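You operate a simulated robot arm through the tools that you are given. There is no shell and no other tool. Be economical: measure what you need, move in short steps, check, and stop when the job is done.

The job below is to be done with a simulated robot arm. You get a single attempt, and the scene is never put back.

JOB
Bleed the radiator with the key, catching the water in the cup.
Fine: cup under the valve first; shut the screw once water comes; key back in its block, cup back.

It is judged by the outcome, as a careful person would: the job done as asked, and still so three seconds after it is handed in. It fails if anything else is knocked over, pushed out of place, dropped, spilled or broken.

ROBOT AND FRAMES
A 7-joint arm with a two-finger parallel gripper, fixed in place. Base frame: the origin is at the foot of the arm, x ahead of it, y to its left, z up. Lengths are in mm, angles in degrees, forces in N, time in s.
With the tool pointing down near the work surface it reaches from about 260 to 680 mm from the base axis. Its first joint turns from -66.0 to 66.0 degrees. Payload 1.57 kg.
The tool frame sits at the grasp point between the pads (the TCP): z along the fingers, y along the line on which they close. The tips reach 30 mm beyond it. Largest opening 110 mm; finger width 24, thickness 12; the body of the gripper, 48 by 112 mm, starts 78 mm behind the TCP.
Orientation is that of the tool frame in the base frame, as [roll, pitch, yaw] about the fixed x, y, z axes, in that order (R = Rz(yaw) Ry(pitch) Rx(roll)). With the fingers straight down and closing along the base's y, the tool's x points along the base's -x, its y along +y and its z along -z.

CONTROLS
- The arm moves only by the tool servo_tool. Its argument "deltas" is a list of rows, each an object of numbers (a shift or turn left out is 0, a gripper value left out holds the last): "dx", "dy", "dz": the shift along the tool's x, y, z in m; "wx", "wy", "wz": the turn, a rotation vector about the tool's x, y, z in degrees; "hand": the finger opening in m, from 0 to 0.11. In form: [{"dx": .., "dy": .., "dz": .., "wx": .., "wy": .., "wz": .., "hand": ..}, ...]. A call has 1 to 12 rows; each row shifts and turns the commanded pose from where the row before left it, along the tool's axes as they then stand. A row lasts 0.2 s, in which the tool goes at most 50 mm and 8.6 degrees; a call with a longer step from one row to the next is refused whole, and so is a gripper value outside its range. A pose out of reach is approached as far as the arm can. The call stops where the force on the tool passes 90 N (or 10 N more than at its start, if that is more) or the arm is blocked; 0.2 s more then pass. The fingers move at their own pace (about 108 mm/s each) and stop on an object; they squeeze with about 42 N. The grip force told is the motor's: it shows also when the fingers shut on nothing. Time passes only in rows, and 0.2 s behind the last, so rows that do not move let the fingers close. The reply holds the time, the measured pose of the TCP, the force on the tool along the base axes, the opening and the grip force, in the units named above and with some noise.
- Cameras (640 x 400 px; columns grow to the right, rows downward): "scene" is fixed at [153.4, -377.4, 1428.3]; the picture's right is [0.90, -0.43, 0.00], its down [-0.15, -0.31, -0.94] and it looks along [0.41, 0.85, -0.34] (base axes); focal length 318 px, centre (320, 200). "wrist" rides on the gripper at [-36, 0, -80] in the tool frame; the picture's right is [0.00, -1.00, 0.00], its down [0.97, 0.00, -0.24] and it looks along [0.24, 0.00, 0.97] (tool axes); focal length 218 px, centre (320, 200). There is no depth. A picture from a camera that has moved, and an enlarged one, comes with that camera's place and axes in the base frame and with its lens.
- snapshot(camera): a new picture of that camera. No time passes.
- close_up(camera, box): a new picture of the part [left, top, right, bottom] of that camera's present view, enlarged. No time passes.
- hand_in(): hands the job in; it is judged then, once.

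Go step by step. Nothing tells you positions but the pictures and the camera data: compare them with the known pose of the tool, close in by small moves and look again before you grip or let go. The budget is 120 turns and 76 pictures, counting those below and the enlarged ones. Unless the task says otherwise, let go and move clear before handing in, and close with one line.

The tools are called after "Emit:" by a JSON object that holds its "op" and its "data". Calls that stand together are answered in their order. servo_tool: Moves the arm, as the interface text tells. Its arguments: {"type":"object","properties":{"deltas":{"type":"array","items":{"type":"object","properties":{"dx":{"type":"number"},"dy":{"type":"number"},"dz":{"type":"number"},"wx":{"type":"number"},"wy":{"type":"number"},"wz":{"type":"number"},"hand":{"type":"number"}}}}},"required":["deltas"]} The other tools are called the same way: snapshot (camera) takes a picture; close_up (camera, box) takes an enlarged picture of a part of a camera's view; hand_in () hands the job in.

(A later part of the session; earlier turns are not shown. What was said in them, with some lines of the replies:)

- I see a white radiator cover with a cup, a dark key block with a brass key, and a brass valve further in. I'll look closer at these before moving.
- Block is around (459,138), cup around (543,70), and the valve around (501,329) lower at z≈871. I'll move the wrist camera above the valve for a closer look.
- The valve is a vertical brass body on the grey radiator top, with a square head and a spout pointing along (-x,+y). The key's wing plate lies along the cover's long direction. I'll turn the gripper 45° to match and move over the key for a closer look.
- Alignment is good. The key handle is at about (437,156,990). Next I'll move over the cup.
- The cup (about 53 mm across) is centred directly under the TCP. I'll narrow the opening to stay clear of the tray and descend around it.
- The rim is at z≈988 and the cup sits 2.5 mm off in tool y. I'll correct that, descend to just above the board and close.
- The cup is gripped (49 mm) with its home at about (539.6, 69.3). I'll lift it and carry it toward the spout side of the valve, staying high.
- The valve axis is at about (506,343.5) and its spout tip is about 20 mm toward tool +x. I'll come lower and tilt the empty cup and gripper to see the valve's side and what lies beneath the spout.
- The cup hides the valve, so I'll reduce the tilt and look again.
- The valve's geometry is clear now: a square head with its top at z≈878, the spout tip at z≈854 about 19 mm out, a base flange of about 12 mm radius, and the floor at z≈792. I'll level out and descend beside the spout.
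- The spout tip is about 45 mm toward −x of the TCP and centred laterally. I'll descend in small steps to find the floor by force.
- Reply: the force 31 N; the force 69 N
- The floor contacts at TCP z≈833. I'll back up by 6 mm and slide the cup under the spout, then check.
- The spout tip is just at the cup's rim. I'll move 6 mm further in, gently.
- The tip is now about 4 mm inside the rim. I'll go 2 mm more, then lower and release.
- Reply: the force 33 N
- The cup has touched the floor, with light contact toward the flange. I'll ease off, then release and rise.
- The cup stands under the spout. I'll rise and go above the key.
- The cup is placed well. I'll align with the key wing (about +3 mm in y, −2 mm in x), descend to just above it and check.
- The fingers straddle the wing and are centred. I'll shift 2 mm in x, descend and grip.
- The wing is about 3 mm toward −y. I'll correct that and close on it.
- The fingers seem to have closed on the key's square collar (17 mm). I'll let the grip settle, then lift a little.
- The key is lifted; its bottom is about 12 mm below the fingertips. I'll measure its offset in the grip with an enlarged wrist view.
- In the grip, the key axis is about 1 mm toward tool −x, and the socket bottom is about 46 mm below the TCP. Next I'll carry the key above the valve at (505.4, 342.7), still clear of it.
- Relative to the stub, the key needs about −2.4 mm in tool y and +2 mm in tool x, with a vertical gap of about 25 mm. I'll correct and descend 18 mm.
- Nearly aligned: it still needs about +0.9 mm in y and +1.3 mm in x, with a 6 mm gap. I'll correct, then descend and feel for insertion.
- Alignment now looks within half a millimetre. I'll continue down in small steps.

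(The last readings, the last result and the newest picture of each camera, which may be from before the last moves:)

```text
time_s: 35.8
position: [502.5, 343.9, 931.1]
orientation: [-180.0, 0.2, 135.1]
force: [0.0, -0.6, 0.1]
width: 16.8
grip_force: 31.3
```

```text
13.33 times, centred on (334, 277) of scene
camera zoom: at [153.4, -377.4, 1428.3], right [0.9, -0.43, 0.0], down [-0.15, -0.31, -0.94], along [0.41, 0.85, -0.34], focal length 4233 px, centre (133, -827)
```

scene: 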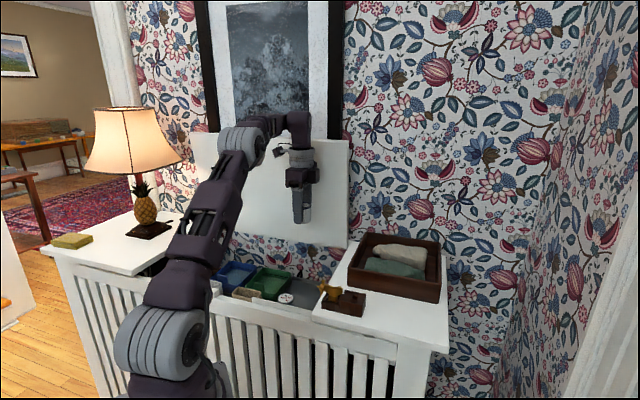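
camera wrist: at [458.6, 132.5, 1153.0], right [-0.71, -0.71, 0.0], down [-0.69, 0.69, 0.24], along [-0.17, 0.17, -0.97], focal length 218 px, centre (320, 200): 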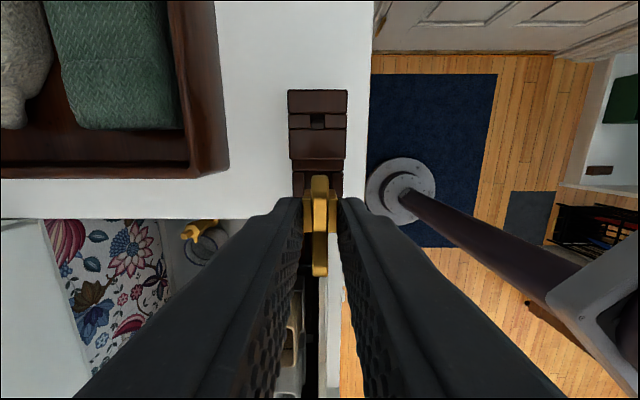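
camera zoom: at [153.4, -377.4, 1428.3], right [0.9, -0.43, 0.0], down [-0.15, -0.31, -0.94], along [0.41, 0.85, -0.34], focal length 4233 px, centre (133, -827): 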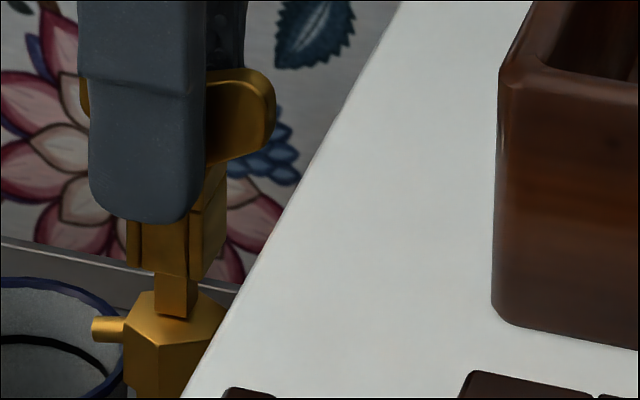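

The socket has started over the stub without force. I'll continue seating it.

Emit:
{"op": "servo_tool", "data": {"deltas": [{"dz": 0.002}, {"dz": 0.002}, {"dz": 0.002}, {"dz": 0.002}, {}]}}

Emit:
{"op": "close_up", "data": {"camera": "scene", "box": [318, 262, 350, 292]}}

```text
time_s: 37.0
position: [503.3, 344.8, 919.9]
orientation: [180.0, 0.2, 135.1]
force: [-0.4, -0.3, -0.3]
width: 16.9
grip_force: 32.1
```

```text
13.33 times, centred on (334, 277) of scene
camera zoom: at [153.4, -377.4, 1428.3], right [0.9, -0.43, 0.0], down [-0.15, -0.31, -0.94], along [0.41, 0.85, -0.34], focal length 4233 px, centre (133, -827)
```

zoom: 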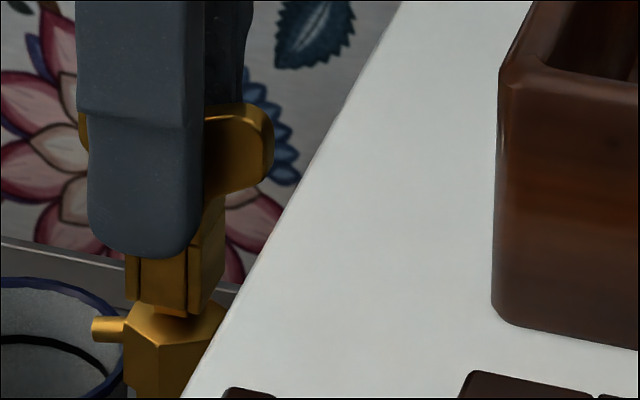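

Emit:
{"op": "servo_tool", "data": {"deltas": [{"dz": 0.002}, {"dz": 0.001}, {}, {}]}}

Emit:
{"op": "servo_tool", "data": {"deltas": [{"dz": 0.001}, {}, {}]}}

```text
time_s: 38.0
position: [503.8, 344.3, 918.2]
orientation: [179.9, 0.1, 135.1]
force: [-0.2, 0.5, -0.3]
width: 16.8
grip_force: 31.9
```

```text
time_s: 38.8
position: [504.1, 344.0, 917.2]
orientation: [180.0, 0.3, 135.0]
force: [0.2, -0.1, -0.7]
width: 17.0
grip_force: 32.0
```

Emit:
{"op": "servo_tool", "data": {"deltas": [{"dz": 0.001}, {}, {"dz": 0.001}, {}, {}]}}

Emit:
{"op": "close_up", "data": {"camera": "scene", "box": [318, 262, 350, 292]}}

```text
time_s: 40.0
position: [501.9, 343.7, 915.3]
orientation: [180.0, 0.3, 135.0]
force: [-0.1, 0.4, -0.3]
width: 17.0
grip_force: 32.4
```

```text
13.33 times, centred on (334, 277) of scene
camera zoom: at [153.4, -377.4, 1428.3], right [0.9, -0.43, 0.0], down [-0.15, -0.31, -0.94], along [0.41, 0.85, -0.34], focal length 4233 px, centre (133, -827)
```

zoom: 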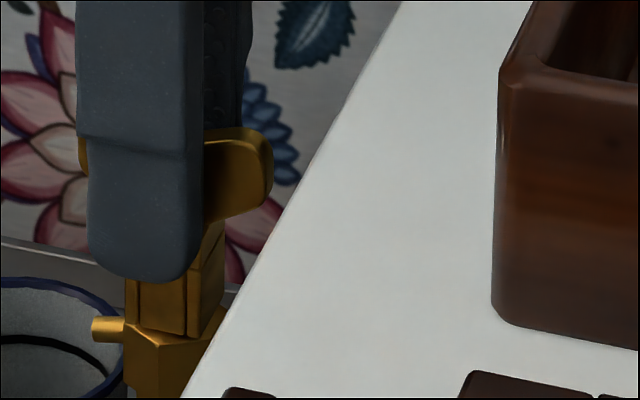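

The key is seated on the stub. I'll start turning it counter-clockwise (seen from above) in small steps and watch the spout.

Emit:
{"op": "servo_tool", "data": {"deltas": [{"wz": -5}, {"wz": -5}, {"wz": -5}, {"wz": -5}, {}]}}

Emit:
{"op": "close_up", "data": {"camera": "scene", "box": [290, 255, 370, 305]}}

```text
time_s: 41.2
position: [502.9, 344.6, 916.0]
orientation: [-179.9, 0.2, 155.1]
force: [-0.4, -0.7, -1.0]
width: 17.1
grip_force: 32.0
```

```text
8.00 times, centred on (330, 280) of scene
camera zoom: at [153.4, -377.4, 1428.3], right [0.9, -0.43, 0.0], down [-0.15, -0.31, -0.94], along [0.41, 0.85, -0.34], focal length 2540 px, centre (240, -440)
```

zoom: 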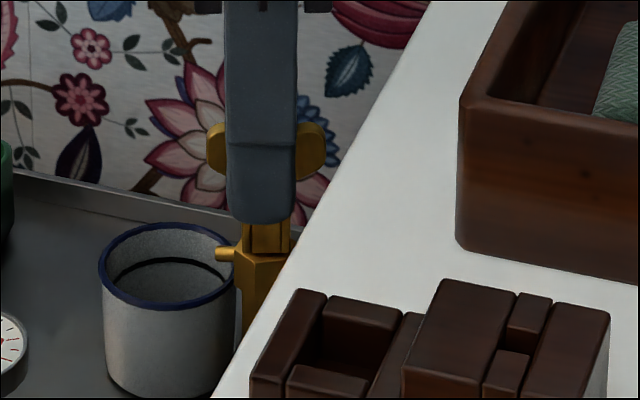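

Emit:
{"op": "servo_tool", "data": {"deltas": [{"wz": -6}, {"wz": -6}, {"wz": -6}, {"wz": -6}, {}]}}

Emit:
{"op": "close_up", "data": {"camera": "scene", "box": [290, 255, 370, 305]}}

```text
time_s: 42.4
position: [503.4, 344.0, 914.1]
orientation: [-179.7, 0.1, 179.1]
force: [-9.4, -13.0, 2.4]
width: 17.1
grip_force: 32.0
```

```text
8.00 times, centred on (330, 280) of scene
camera zoom: at [153.1, -377.7, 1428.2], right [0.9, -0.43, 0.0], down [-0.15, -0.31, -0.94], along [0.41, 0.85, -0.34], focal length 2540 px, centre (240, -440)
```

zoom: 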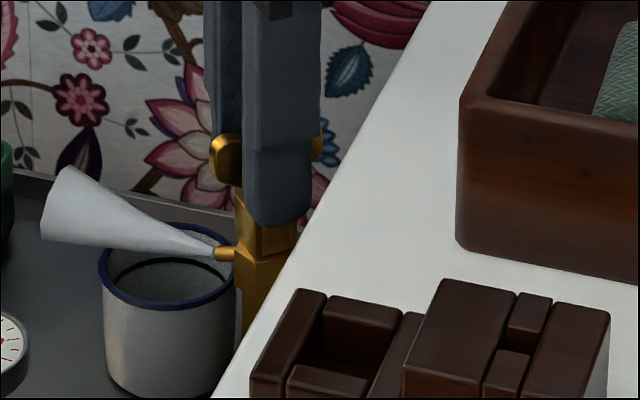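

Air is hissing out as a white plume, so the valve is open. I'll hold and wait for water.

Emit:
{"op": "servo_tool", "data": {"deltas": [{}, {}, {}, {}]}}

Emit:
{"op": "close_up", "data": {"camera": "scene", "box": [290, 255, 370, 305]}}

```text
time_s: 43.4
position: [504.0, 344.3, 915.3]
orientation: [-179.7, 0.1, 179.0]
force: [-10.3, -17.6, -3.0]
width: 16.8
grip_force: 31.8
```

```text
8.00 times, centred on (330, 280) of scene
camera zoom: at [153.2, -377.8, 1428.2], right [0.9, -0.43, 0.0], down [-0.15, -0.31, -0.94], along [0.41, 0.85, -0.34], focal length 2540 px, centre (240, -440)
```

zoom: 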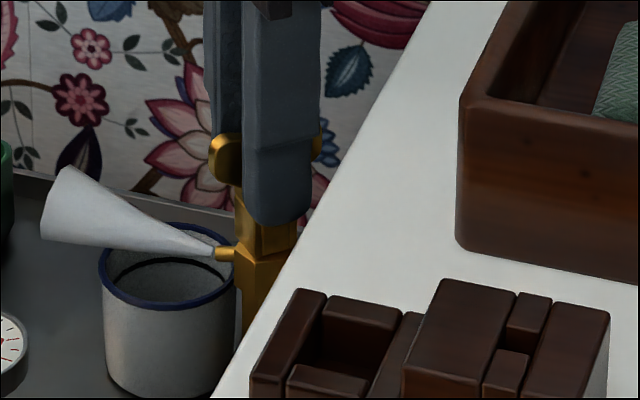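

Emit:
{"op": "servo_tool", "data": {"deltas": [{}, {}, {}, {}, {}, {}, {}, {}]}}

Emit:
{"op": "close_up", "data": {"camera": "scene", "box": [290, 255, 370, 305]}}

```text
time_s: 45.2
position: [503.5, 344.4, 915.0]
orientation: [-179.9, 0.1, 179.0]
force: [-8.6, -19.0, -1.3]
width: 17.2
grip_force: 32.2
```

```text
8.00 times, centred on (330, 280) of scene
camera zoom: at [153.2, -377.9, 1428.2], right [0.9, -0.43, 0.0], down [-0.15, -0.31, -0.94], along [0.41, 0.85, -0.34], focal length 2540 px, centre (240, -440)
```

zoom: 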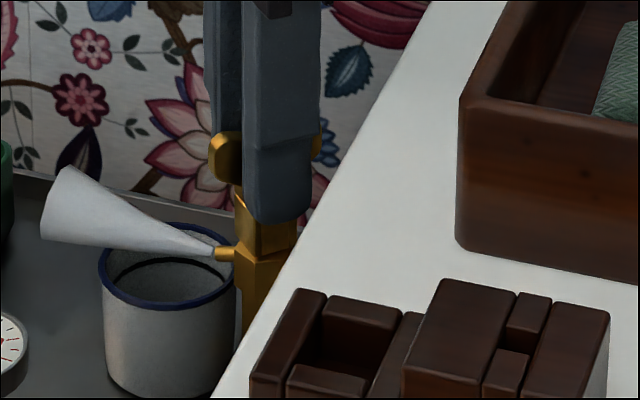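

Emit:
{"op": "servo_tool", "data": {"deltas": [{}, {}, {}, {}, {}, {}, {}, {}, {}, {}, {}]}}

Emit:
{"op": "close_up", "data": {"camera": "scene", "box": [290, 255, 370, 305]}}

```text
time_s: 47.6
position: [503.8, 344.9, 915.2]
orientation: [-179.9, 0.2, 179.0]
force: [-2.7, -17.4, -0.3]
width: 17.0
grip_force: 31.9
```

```text
8.00 times, centred on (330, 280) of scene
camera zoom: at [153.3, -377.8, 1428.2], right [0.9, -0.43, 0.0], down [-0.15, -0.31, -0.94], along [0.41, 0.85, -0.34], focal length 2540 px, centre (240, -440)
```

zoom: 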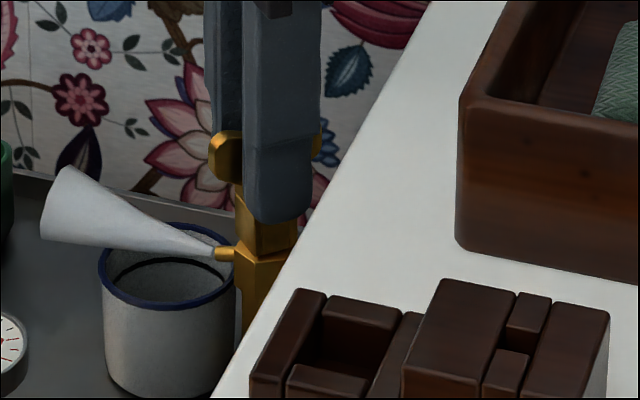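

Emit:
{"op": "servo_tool", "data": {"deltas": [{}, {}, {}, {}, {}, {}, {}, {}, {}, {}, {}, {}]}}

Emit:
{"op": "close_up", "data": {"camera": "scene", "box": [290, 255, 370, 305]}}

```text
time_s: 50.2
position: [504.5, 346.7, 915.3]
orientation: [-180.0, 0.1, 179.1]
force: [-1.1, -2.7, -0.2]
width: 17.0
grip_force: 32.2
```

```text
8.00 times, centred on (330, 280) of scene
camera zoom: at [153.4, -377.4, 1428.3], right [0.9, -0.43, 0.0], down [-0.15, -0.31, -0.94], along [0.41, 0.85, -0.34], focal length 2540 px, centre (240, -440)
```

zoom: 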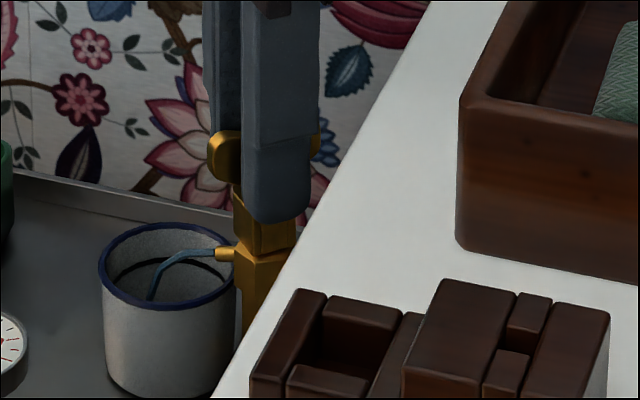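

Water is flowing and landing in the cup, so I'll shut the screw now by turning back clockwise.

Emit:
{"op": "servo_tool", "data": {"deltas": [{"wz": 8}, {"wz": 8}, {"wz": 8}, {"wz": 8}, {"wz": 8}, {"wz": 4}, {}]}}

Emit:
{"op": "close_up", "data": {"camera": "scene", "box": [290, 255, 370, 305]}}

```text
time_s: 51.8
position: [503.5, 344.3, 914.7]
orientation: [179.9, 0.2, 135.0]
force: [8.6, 2.8, -1.5]
width: 17.0
grip_force: 32.2
```

```text
8.00 times, centred on (330, 280) of scene
camera zoom: at [153.7, -377.3, 1428.3], right [0.9, -0.43, 0.0], down [-0.15, -0.31, -0.94], along [0.41, 0.85, -0.34], focal length 2540 px, centre (240, -440)
```

zoom: 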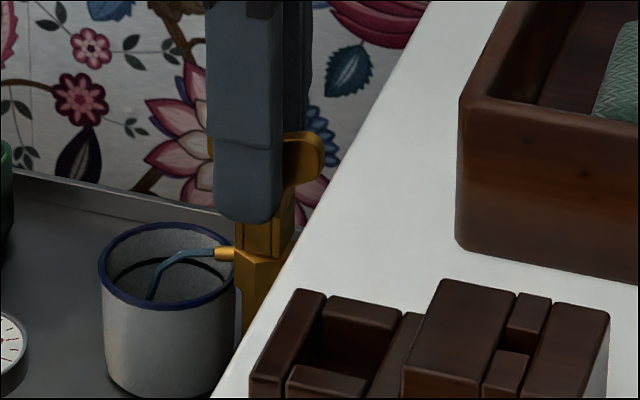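

Still flowing, because play in the socket leaves the screw slightly open. I'll turn further clockwise.

Emit:
{"op": "servo_tool", "data": {"deltas": [{"wz": 7}, {"wz": 7}, {"wz": 4}, {}]}}

Emit:
{"op": "close_up", "data": {"camera": "scene", "box": [290, 255, 370, 305]}}

```text
time_s: 52.8
position: [505.0, 345.3, 914.7]
orientation: [179.9, 0.2, 117.0]
force: [17.4, 5.6, -1.9]
width: 16.9
grip_force: 31.4
```

```text
8.00 times, centred on (330, 280) of scene
camera zoom: at [153.9, -377.2, 1428.3], right [0.9, -0.43, 0.0], down [-0.15, -0.31, -0.94], along [0.41, 0.85, -0.34], focal length 2540 px, centre (240, -440)
```

zoom: 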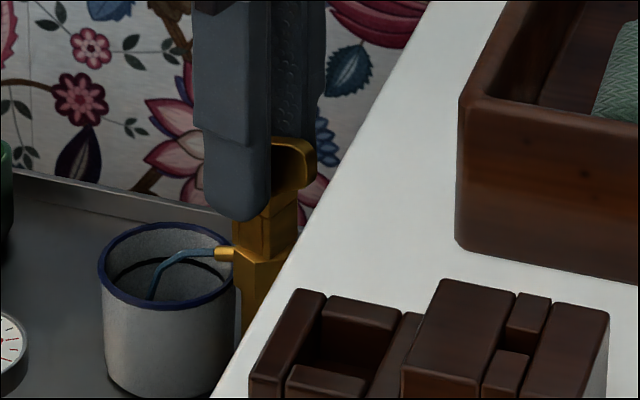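

Emit:
{"op": "servo_tool", "data": {"deltas": [{"wz": 6}, {"wz": 6}, {}]}}

Emit:
{"op": "close_up", "data": {"camera": "scene", "box": [290, 255, 370, 305]}}

```text
time_s: 53.6
position: [504.8, 345.0, 915.3]
orientation: [179.8, 0.3, 105.0]
force: [19.4, 3.2, 1.3]
width: 17.0
grip_force: 32.2
```

```text
8.00 times, centred on (330, 280) of scene
camera zoom: at [153.9, -377.3, 1428.3], right [0.9, -0.43, 0.0], down [-0.15, -0.31, -0.94], along [0.41, 0.85, -0.34], focal length 2540 px, centre (240, -440)
```

zoom: 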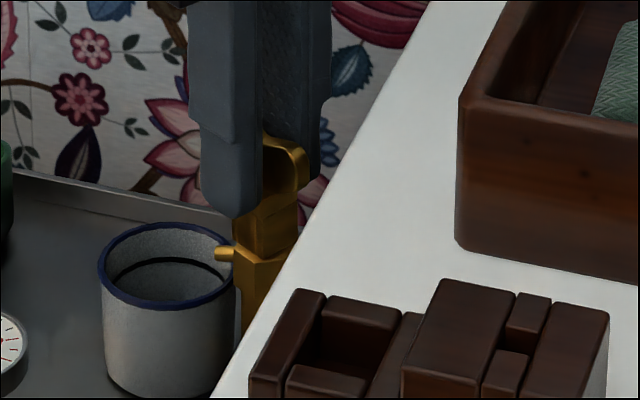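

The flow has stopped. I'll snug it 5° more, then turn back about 5° to relieve the wedging before lifting off.

Emit:
{"op": "servo_tool", "data": {"deltas": [{"wz": 5}, {}, {}]}}

Emit:
{"op": "close_up", "data": {"camera": "scene", "box": [318, 262, 350, 292]}}

```text
time_s: 54.4
position: [504.6, 344.7, 915.3]
orientation: [179.7, 0.1, 100.0]
force: [20.3, 3.0, 2.8]
width: 17.0
grip_force: 32.4
```

```text
13.33 times, centred on (334, 277) of scene
camera zoom: at [153.9, -377.3, 1428.3], right [0.9, -0.43, 0.0], down [-0.15, -0.31, -0.94], along [0.41, 0.85, -0.34], focal length 4233 px, centre (133, -827)
```

zoom: 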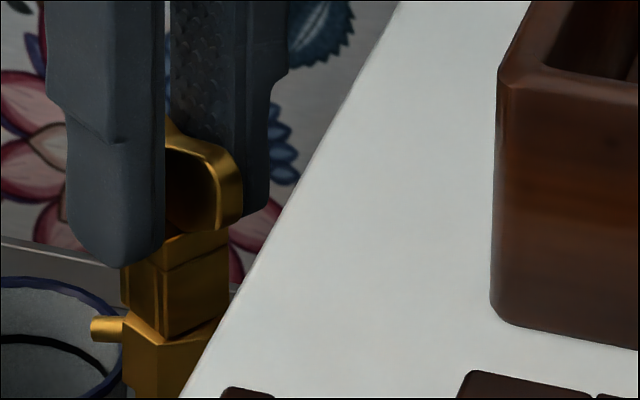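

It's shut. I'll ease back 10° within the play and lift the key off.

Emit:
{"op": "servo_tool", "data": {"deltas": [{"wz": -5}, {"wz": -5}, {}, {"dz": -0.004}, {"dz": -0.006}, {"dz": -0.01}, {"dz": -0.02}, {"dz": -0.03}, {}]}}

Emit:
{"op": "close_up", "data": {"camera": "scene", "box": [290, 225, 370, 305]}}

```text
time_s: 56.4
position: [504.9, 344.0, 984.4]
orientation: [-180.0, 0.2, 110.0]
force: [0.0, 0.4, 0.2]
width: 17.3
grip_force: 31.9
```

```text
5.00 times, centred on (330, 265) of scene
camera zoom: at [153.4, -377.4, 1428.3], right [0.9, -0.43, 0.0], down [-0.15, -0.31, -0.94], along [0.41, 0.85, -0.34], focal length 1587 px, centre (270, -125)
```

zoom: 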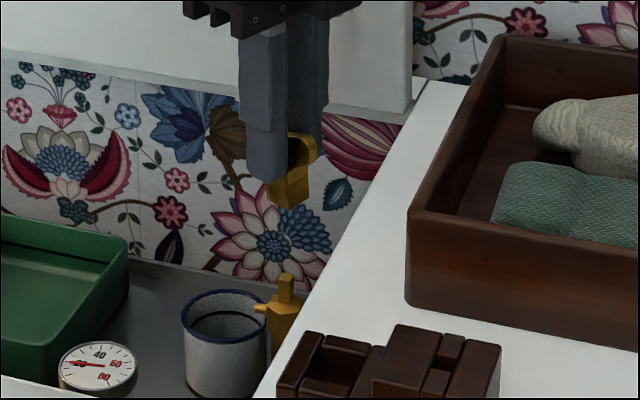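

The valve is dry and the key is off it. I'll rotate back to the original yaw and return above the block pocket.

Emit:
{"op": "servo_tool", "data": {"deltas": [{"wz": -8.3, "dz": -0.03}, {"wz": -8.3, "dz": -0.03}, {"wz": -8.4, "dz": -0.03}, {"dx": -0.0138, "dy": -0.03015}, {"dx": -0.0138, "dy": -0.03015}, {"dx": -0.0138, "dy": -0.03015}, {"dx": -0.0138, "dy": -0.03015}, {"dx": -0.0138, "dy": -0.03015}, {"dx": -0.0138, "dy": -0.03015}, {}, {}]}}

Emit:
{"op": "close_up", "data": {"camera": "wrist", "box": [270, 160, 370, 290]}}

Emit:
{"op": "close_up", "data": {"camera": "scene", "box": [320, 250, 380, 310]}}

```text
time_s: 58.8
position: [436.1, 154.4, 1075.4]
orientation: [-180.0, 0.3, 135.2]
force: [0.9, -0.8, 0.0]
width: 16.6
grip_force: 32.3
```

```text
3.08 times, centred on (320, 225) of wrist
camera zoom: at [460.2, 130.6, 1153.9], right [-0.71, -0.71, 0.0], down [-0.69, 0.69, 0.24], along [-0.17, 0.17, -0.97], focal length 672 px, centre (320, 123)
```

zoom: 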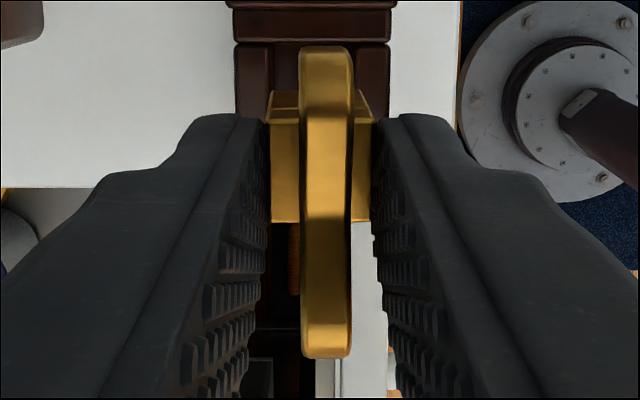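

```text
6.67 times, centred on (350, 280) of scene
camera zoom: at [153.4, -377.4, 1428.3], right [0.9, -0.43, 0.0], down [-0.15, -0.31, -0.94], along [0.41, 0.85, -0.34], focal length 2116 px, centre (120, -333)
```

zoom: 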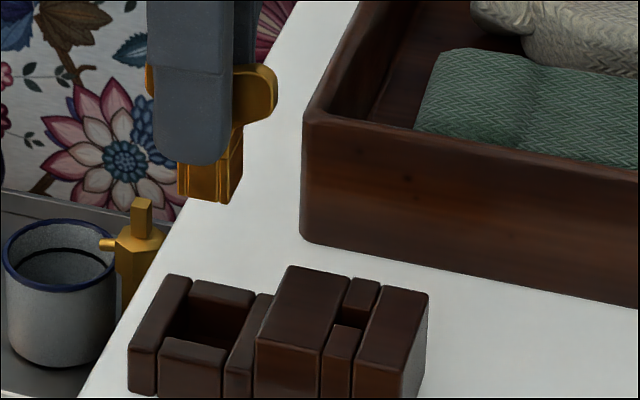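

The pose is within 1–2 mm of the original lift-off, and the pocket has generous clearance. I'll apply a small correction and descend partway.

Emit:
{"op": "servo_tool", "data": {"deltas": [{"dx": 0.0014, "dy": 0.0006}, {"dz": 0.02}, {"dz": 0.02}, {"dz": 0.01}, {}, {}]}}

Emit:
{"op": "close_up", "data": {"camera": "wrist", "box": [270, 140, 370, 270]}}

Emit:
{"op": "close_up", "data": {"camera": "scene", "box": [325, 270, 370, 315]}}

```text
time_s: 60.2
position: [433.5, 159.9, 1024.8]
orientation: [-180.0, 0.2, 135.0]
force: [0.0, -0.1, -1.1]
width: 16.7
grip_force: 32.6
```

```text
3.08 times, centred on (320, 205) of wrist
camera zoom: at [458.3, 134.6, 1104.9], right [-0.71, -0.71, 0.0], down [-0.69, 0.69, 0.24], along [-0.17, 0.17, -0.97], focal length 672 px, centre (320, 185)
```

zoom: 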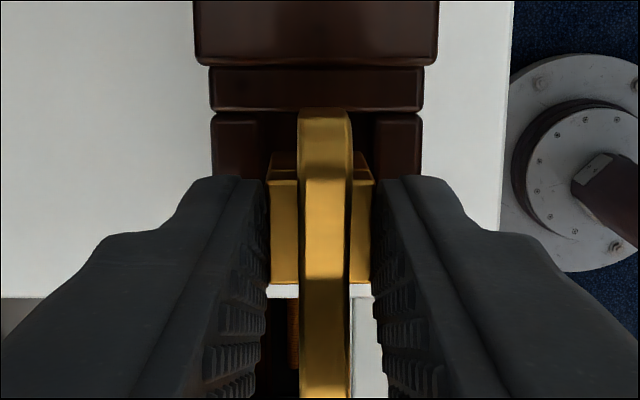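

```text
8.89 times, centred on (348, 292) of scene
camera zoom: at [153.4, -377.4, 1428.3], right [0.9, -0.43, 0.0], down [-0.15, -0.31, -0.94], along [0.41, 0.85, -0.34], focal length 2822 px, centre (76, -622)
```

zoom: 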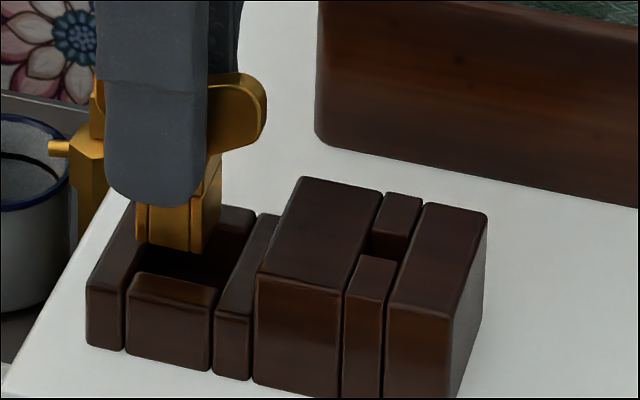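

The key sits about 3 mm too far in tool +x relative to the pocket. I'll correct this and check again.

Emit:
{"op": "servo_tool", "data": {"deltas": [{"dx": -0.003}, {}, {}, {}]}}

Emit:
{"op": "close_up", "data": {"camera": "scene", "box": [325, 270, 370, 315]}}

```text
time_s: 61.2
position: [435.6, 157.0, 1025.8]
orientation: [-180.0, 0.2, 135.0]
force: [0.4, -0.9, 0.0]
width: 16.9
grip_force: 32.0
```

```text
8.89 times, centred on (348, 292) of scene
camera zoom: at [153.4, -377.4, 1428.3], right [0.9, -0.43, 0.0], down [-0.15, -0.31, -0.94], along [0.41, 0.85, -0.34], focal length 2822 px, centre (76, -622)
```

zoom: 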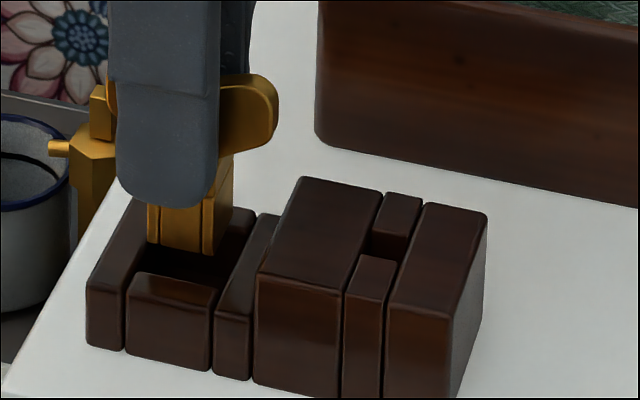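

Now it's aligned with the pocket and with the original grasp pose. I'll lower it in.

Emit:
{"op": "servo_tool", "data": {"deltas": [{"dz": 0.006}, {"dz": 0.005}, {"dz": 0.004}, {"dz": 0.002}, {}, {}]}}

Emit:
{"op": "close_up", "data": {"camera": "scene", "box": [325, 270, 370, 315]}}

```text
time_s: 62.6
position: [435.9, 159.0, 1009.3]
orientation: [180.0, 0.2, 135.0]
force: [-0.5, 0.7, -0.6]
width: 16.8
grip_force: 31.8
```

```text
8.89 times, centred on (348, 292) of scene
camera zoom: at [153.4, -377.4, 1428.3], right [0.9, -0.43, 0.0], down [-0.15, -0.31, -0.94], along [0.41, 0.85, -0.34], focal length 2822 px, centre (76, -622)
```

zoom: 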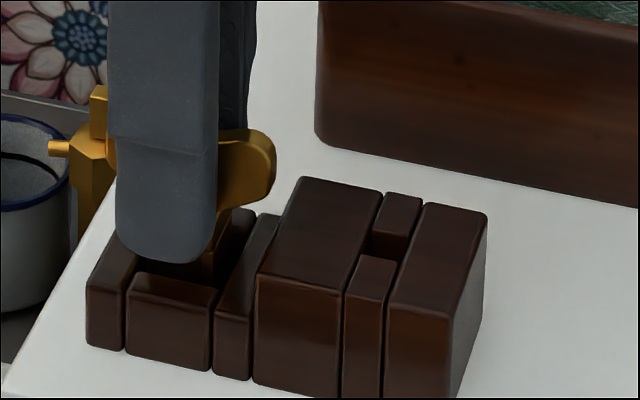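

The socket is inside the pocket. I'll take the last few millimetres until contact.

Emit:
{"op": "servo_tool", "data": {"deltas": [{"dz": 0.002}, {"dz": 0.001}, {}, {}]}}

Emit:
{"op": "servo_tool", "data": {"deltas": [{"dz": 0.001}, {}, {"dz": 0.001}, {}]}}

```text
time_s: 63.6
position: [437.4, 157.7, 1005.4]
orientation: [-180.0, 0.2, 135.1]
force: [-0.1, -0.3, 0.3]
width: 16.8
grip_force: 31.9
```

```text
time_s: 64.6
position: [436.5, 157.8, 1003.8]
orientation: [179.8, 0.2, 135.1]
force: [0.1, 0.9, 9.9]
width: 16.9
grip_force: 31.7
```

Contact at the original height (9.9 N). I'll release and rise, then check the key.

Emit:
{"op": "servo_tool", "data": {"deltas": [{"dz": -0.0005}, {"hand": 0.03}, {"hand": 0.04}, {}, {"dz": -0.02}, {"dz": -0.03}, {"dz": -0.03}, {}]}}

Emit:
{"op": "close_up", "data": {"camera": "scene", "box": [280, 250, 400, 325]}}

```text
time_s: 66.4
position: [436.4, 158.0, 1085.8]
orientation: [-180.0, 0.2, 135.0]
force: [0.2, -0.2, 0.4]
width: 40.1
grip_force: 0.1
```

```text
5.33 times, centred on (340, 288) of scene
camera zoom: at [153.4, -377.4, 1428.3], right [0.9, -0.43, 0.0], down [-0.15, -0.31, -0.94], along [0.41, 0.85, -0.34], focal length 1693 px, centre (213, -267)
```

zoom: 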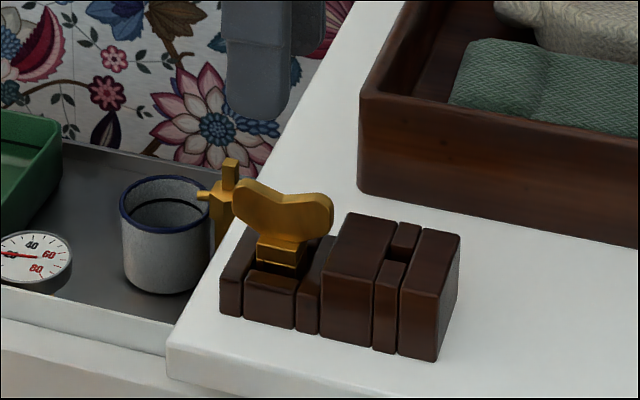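

The key is back in its pocket. Now I'll return for the cup: above it first, opened to 70 mm, partway down with a check.

Emit:
{"op": "servo_tool", "data": {"deltas": [{"dx": 0.0196, "dy": 0.03, "hand": 0.07}, {"dx": 0.0196, "dy": 0.03}, {"dx": 0.0197, "dy": 0.03}, {"dx": 0.0197, "dy": 0.03}, {"dx": 0.0196, "dy": 0.03}, {"dx": 0.0197, "dy": 0.0298}, {"dz": 0.04}, {"dz": 0.04}, {"dz": 0.04}, {"dz": 0.03}, {}, {}]}}

Emit:
{"op": "snapshot", "data": {"camera": "wrist"}}

```text
time_s: 69.0
position: [478.1, 368.4, 933.2]
orientation: [-180.0, 0.2, 134.9]
force: [0.0, 0.4, 0.2]
width: 70.0
grip_force: 0.1
```

```text
8 pictures are left
camera wrist: at [504.2, 343.6, 1011.8], right [-0.71, -0.71, 0.0], down [-0.69, 0.69, 0.24], along [-0.17, 0.17, -0.97], focal length 218 px, centre (320, 200)
```

wrist: 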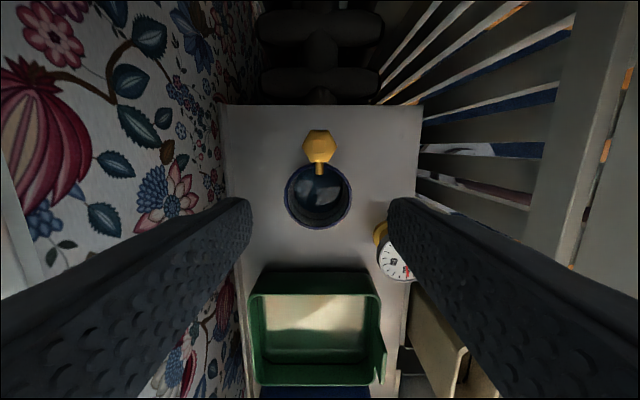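

The cup holds water and is centred within 2 mm. I'll apply a small correction and descend around it.

Emit:
{"op": "servo_tool", "data": {"deltas": [{"dx": 0.001, "dy": 0.0015}, {"dz": 0.03}, {"dz": 0.03}, {"dz": 0.025}, {"dz": 0.012}, {}, {}]}}

Emit:
{"op": "snapshot", "data": {"camera": "wrist"}}

```text
time_s: 70.6
position: [482.7, 369.8, 836.0]
orientation: [180.0, 0.2, 135.0]
force: [-0.6, -0.4, -0.4]
width: 69.8
grip_force: 0.0
```

```text
7 pictures are left
camera wrist: at [506.6, 344.6, 915.8], right [-0.71, -0.71, 0.0], down [-0.69, 0.69, 0.24], along [-0.17, 0.17, -0.97], focal length 218 px, centre (320, 200)
```

wrist: 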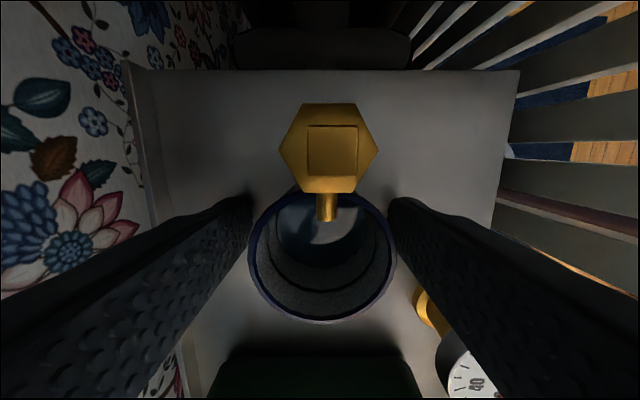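

Emit:
{"op": "servo_tool", "data": {"deltas": [{"hand": 0.05}, {"hand": 0.04}, {"hand": 0.04}, {"hand": 0.04}, {"dz": -0.002}, {"dz": -0.001}, {"dx": 0.003}, {"dx": 0.005}, {"dx": 0.006}, {"dx": 0.007}, {"dx": 0.005}, {}]}}

Emit:
{"op": "snapshot", "data": {"camera": "wrist"}}

```text
time_s: 73.2
position: [461.3, 387.7, 838.8]
orientation: [-180.0, 0.2, 135.0]
force: [-0.2, -0.5, -0.2]
width: 48.6
grip_force: 41.9
```

```text
6 pictures are left
camera wrist: at [486.3, 363.8, 918.4], right [-0.71, -0.71, 0.0], down [-0.69, 0.69, 0.24], along [-0.17, 0.17, -0.97], focal length 218 px, centre (320, 200)
```

wrist: 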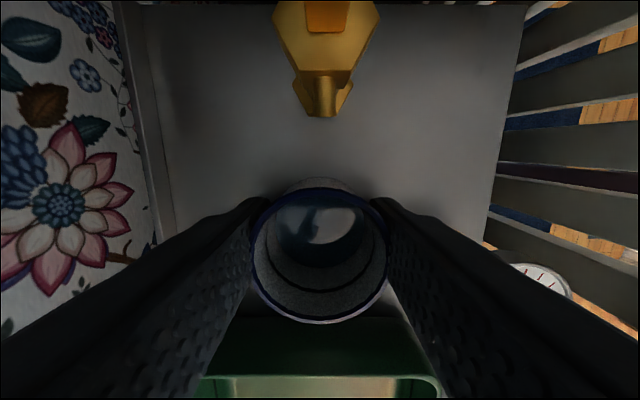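

The cup is clear of the spout with the water inside. I'll lift smoothly.

Emit:
{"op": "servo_tool", "data": {"deltas": [{"dz": -0.006}, {"dz": -0.014}, {"dz": -0.022}, {"dz": -0.028}, {"dz": -0.03}, {"dz": -0.03}, {"dz": -0.03}, {"dz": -0.028}, {"dz": -0.022}, {"dz": -0.014}, {"dz": -0.006}, {}]}}

```text
time_s: 75.8
position: [461.4, 389.7, 1068.5]
orientation: [180.0, 0.2, 134.9]
force: [-0.3, 0.0, -0.3]
width: 48.7
grip_force: 42.1
```

Emit:
{"op": "servo_tool", "data": {"deltas": [{"dx": -0.004, "dy": -0.0024, "dz": -0.004}, {"dx": -0.009, "dy": -0.0055, "dz": -0.006}, {"dx": -0.013, "dy": -0.0079, "dz": -0.006}, {"dx": -0.016, "dy": -0.0097, "dz": -0.004}, {"dx": -0.017, "dy": -0.0103}, {"dx": -0.017, "dy": -0.0103}, {"dx": -0.017, "dy": -0.0103}, {"dx": -0.016, "dy": -0.0097}, {"dx": -0.013, "dy": -0.0079}, {"dx": -0.01, "dy": -0.006}, {"dx": -0.006, "dy": -0.0036}, {"dx": -0.0033, "dy": -0.002}]}}

Emit:
{"op": "servo_tool", "data": {"deltas": [{"dx": -0.004, "dy": -0.0024}, {"dx": -0.009, "dy": -0.0055}, {"dx": -0.013, "dy": -0.0079}, {"dx": -0.016, "dy": -0.0097}, {"dx": -0.017, "dy": -0.0103}, {"dx": -0.017, "dy": -0.0103}, {"dx": -0.017, "dy": -0.0103}, {"dx": -0.016, "dy": -0.0097}, {"dx": -0.013, "dy": -0.0079}, {"dx": -0.01, "dy": -0.006}, {"dx": -0.006, "dy": -0.0036}, {"dx": -0.0033, "dy": -0.002}]}}

```text
time_s: 78.4
position: [500.6, 227.4, 1090.4]
orientation: [180.0, 0.1, 135.0]
force: [0.4, -0.2, -0.8]
width: 48.7
grip_force: 42.0
```

```text
time_s: 81.0
position: [540.1, 67.1, 1091.9]
orientation: [180.0, 0.3, 134.9]
force: [0.0, -0.6, -0.3]
width: 48.7
grip_force: 42.2
```

The cup is above its home spot. I'll descend smoothly to just above the board and check the surroundings.

Emit:
{"op": "servo_tool", "data": {"deltas": [{"dx": 0.001, "dy": 0.001}, {"dz": 0.006}, {"dz": 0.014}, {"dz": 0.02}, {"dz": 0.02}, {"dz": 0.018}, {"dz": 0.012}, {"dz": 0.006}, {"dz": 0.003}, {}]}}

Emit:
{"op": "snapshot", "data": {"camera": "wrist"}}

```text
time_s: 83.2
position: [538.3, 67.9, 993.3]
orientation: [180.0, 0.2, 135.1]
force: [-0.1, 0.4, 0.5]
width: 48.4
grip_force: 42.2
```

```text
5 pictures are left
camera wrist: at [563.9, 43.8, 1072.1], right [-0.71, -0.71, 0.0], down [-0.69, 0.69, 0.24], along [-0.17, 0.17, -0.97], focal length 218 px, centre (320, 200)
```

wrist: 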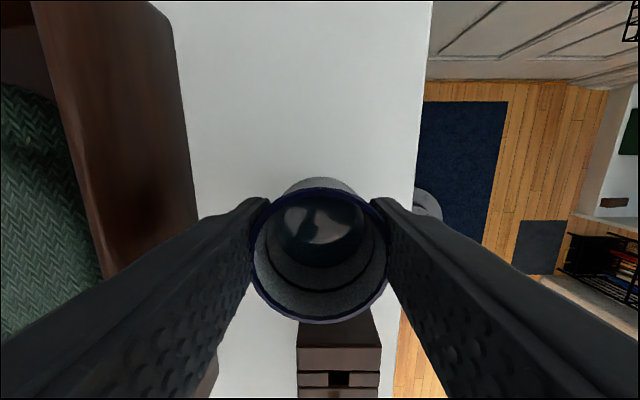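

Emit:
{"op": "servo_tool", "data": {"deltas": [{"dz": 0.003}, {"dz": 0.002}, {}, {"dz": 0.001}, {}]}}

Emit:
{"op": "servo_tool", "data": {"deltas": [{"dz": 0.001}, {}, {}]}}

```text
time_s: 84.4
position: [540.3, 68.6, 986.6]
orientation: [-180.0, 0.2, 135.0]
force: [-3.8, -1.6, 10.0]
width: 48.6
grip_force: 42.5
```

```text
time_s: 85.2
position: [539.8, 67.9, 986.6]
orientation: [179.8, 0.2, 135.0]
force: [-5.0, -2.4, 28.1]
width: 48.8
grip_force: 42.2
```

The cup is in contact with the board at its home position. I'll ease off, open to 72 mm and rise.

Emit:
{"op": "servo_tool", "data": {"deltas": [{"dz": -0.0015}, {"hand": 0.06}, {"hand": 0.072}, {}, {"dz": -0.015}, {"dz": -0.03}, {"dz": -0.04}, {"dz": -0.04}, {"dz": -0.04}, {}]}}

Emit:
{"op": "snapshot", "data": {"camera": "wrist"}}

Emit:
{"op": "close_up", "data": {"camera": "scene", "box": [270, 230, 450, 342]}}

```text
time_s: 87.4
position: [540.1, 66.3, 1151.2]
orientation: [179.9, 0.3, 135.0]
force: [0.3, 0.7, 0.2]
width: 71.9
grip_force: 0.1
```

```text
4 pictures are left
camera wrist: at [564.2, 42.8, 1230.8], right [-0.71, -0.71, 0.0], down [-0.69, 0.69, 0.24], along [-0.17, 0.17, -0.97], focal length 218 px, centre (320, 200)
```

wrist: 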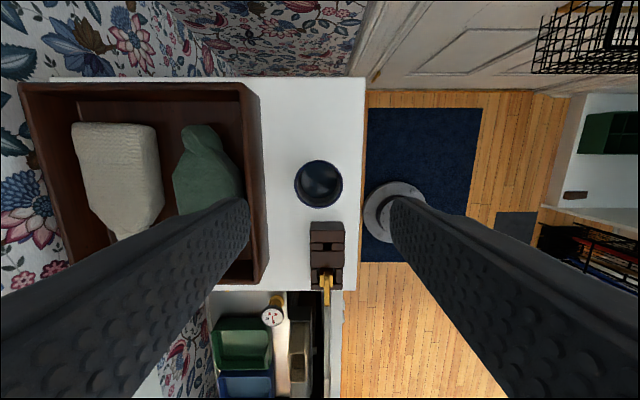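

```text
3.56 times, centred on (360, 286) of scene
camera zoom: at [153.4, -377.4, 1428.3], right [0.9, -0.43, 0.0], down [-0.15, -0.31, -0.94], along [0.41, 0.85, -0.34], focal length 1129 px, centre (178, -106)
```

zoom: 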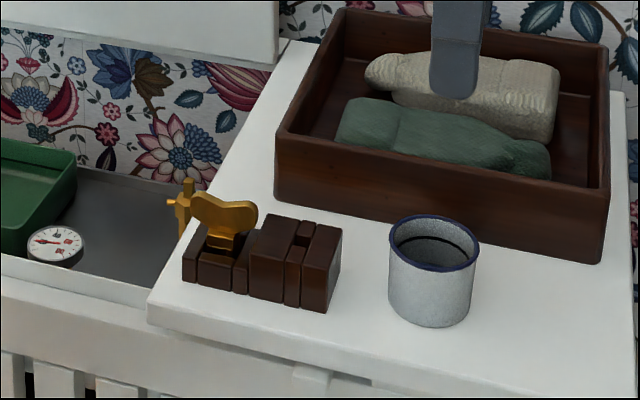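

Cup and key are back in their places. One last look at the valve for drips.

Emit:
{"op": "close_up", "data": {"camera": "scene", "box": [270, 260, 350, 310]}}

```text
8.00 times, centred on (310, 285) of scene
camera zoom: at [153.4, -377.4, 1428.3], right [0.9, -0.43, 0.0], down [-0.15, -0.31, -0.94], along [0.41, 0.85, -0.34], focal length 2540 px, centre (400, -480)
```

zoom: 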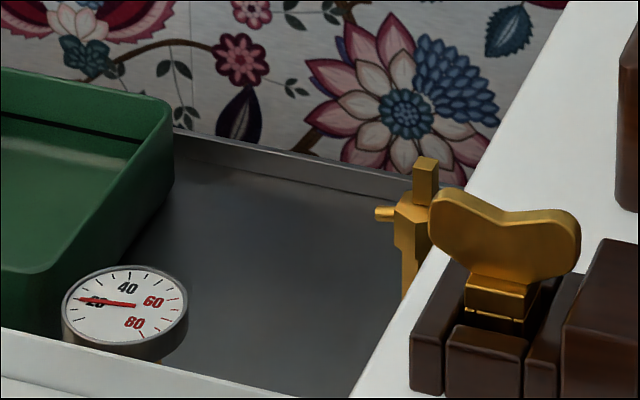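

The valve is shut and dry, the radiator top is dry, and the key and cup are back with the gripper clear. I'm handing in.

Emit:
{"op": "hand_in", "data": {}}

```text
The job is handed in.
```

The radiator is bled: the water went into the cup, the screw is shut with no drips in the last view, and the key is back in its block and the cup, with the water in it, back in its place.
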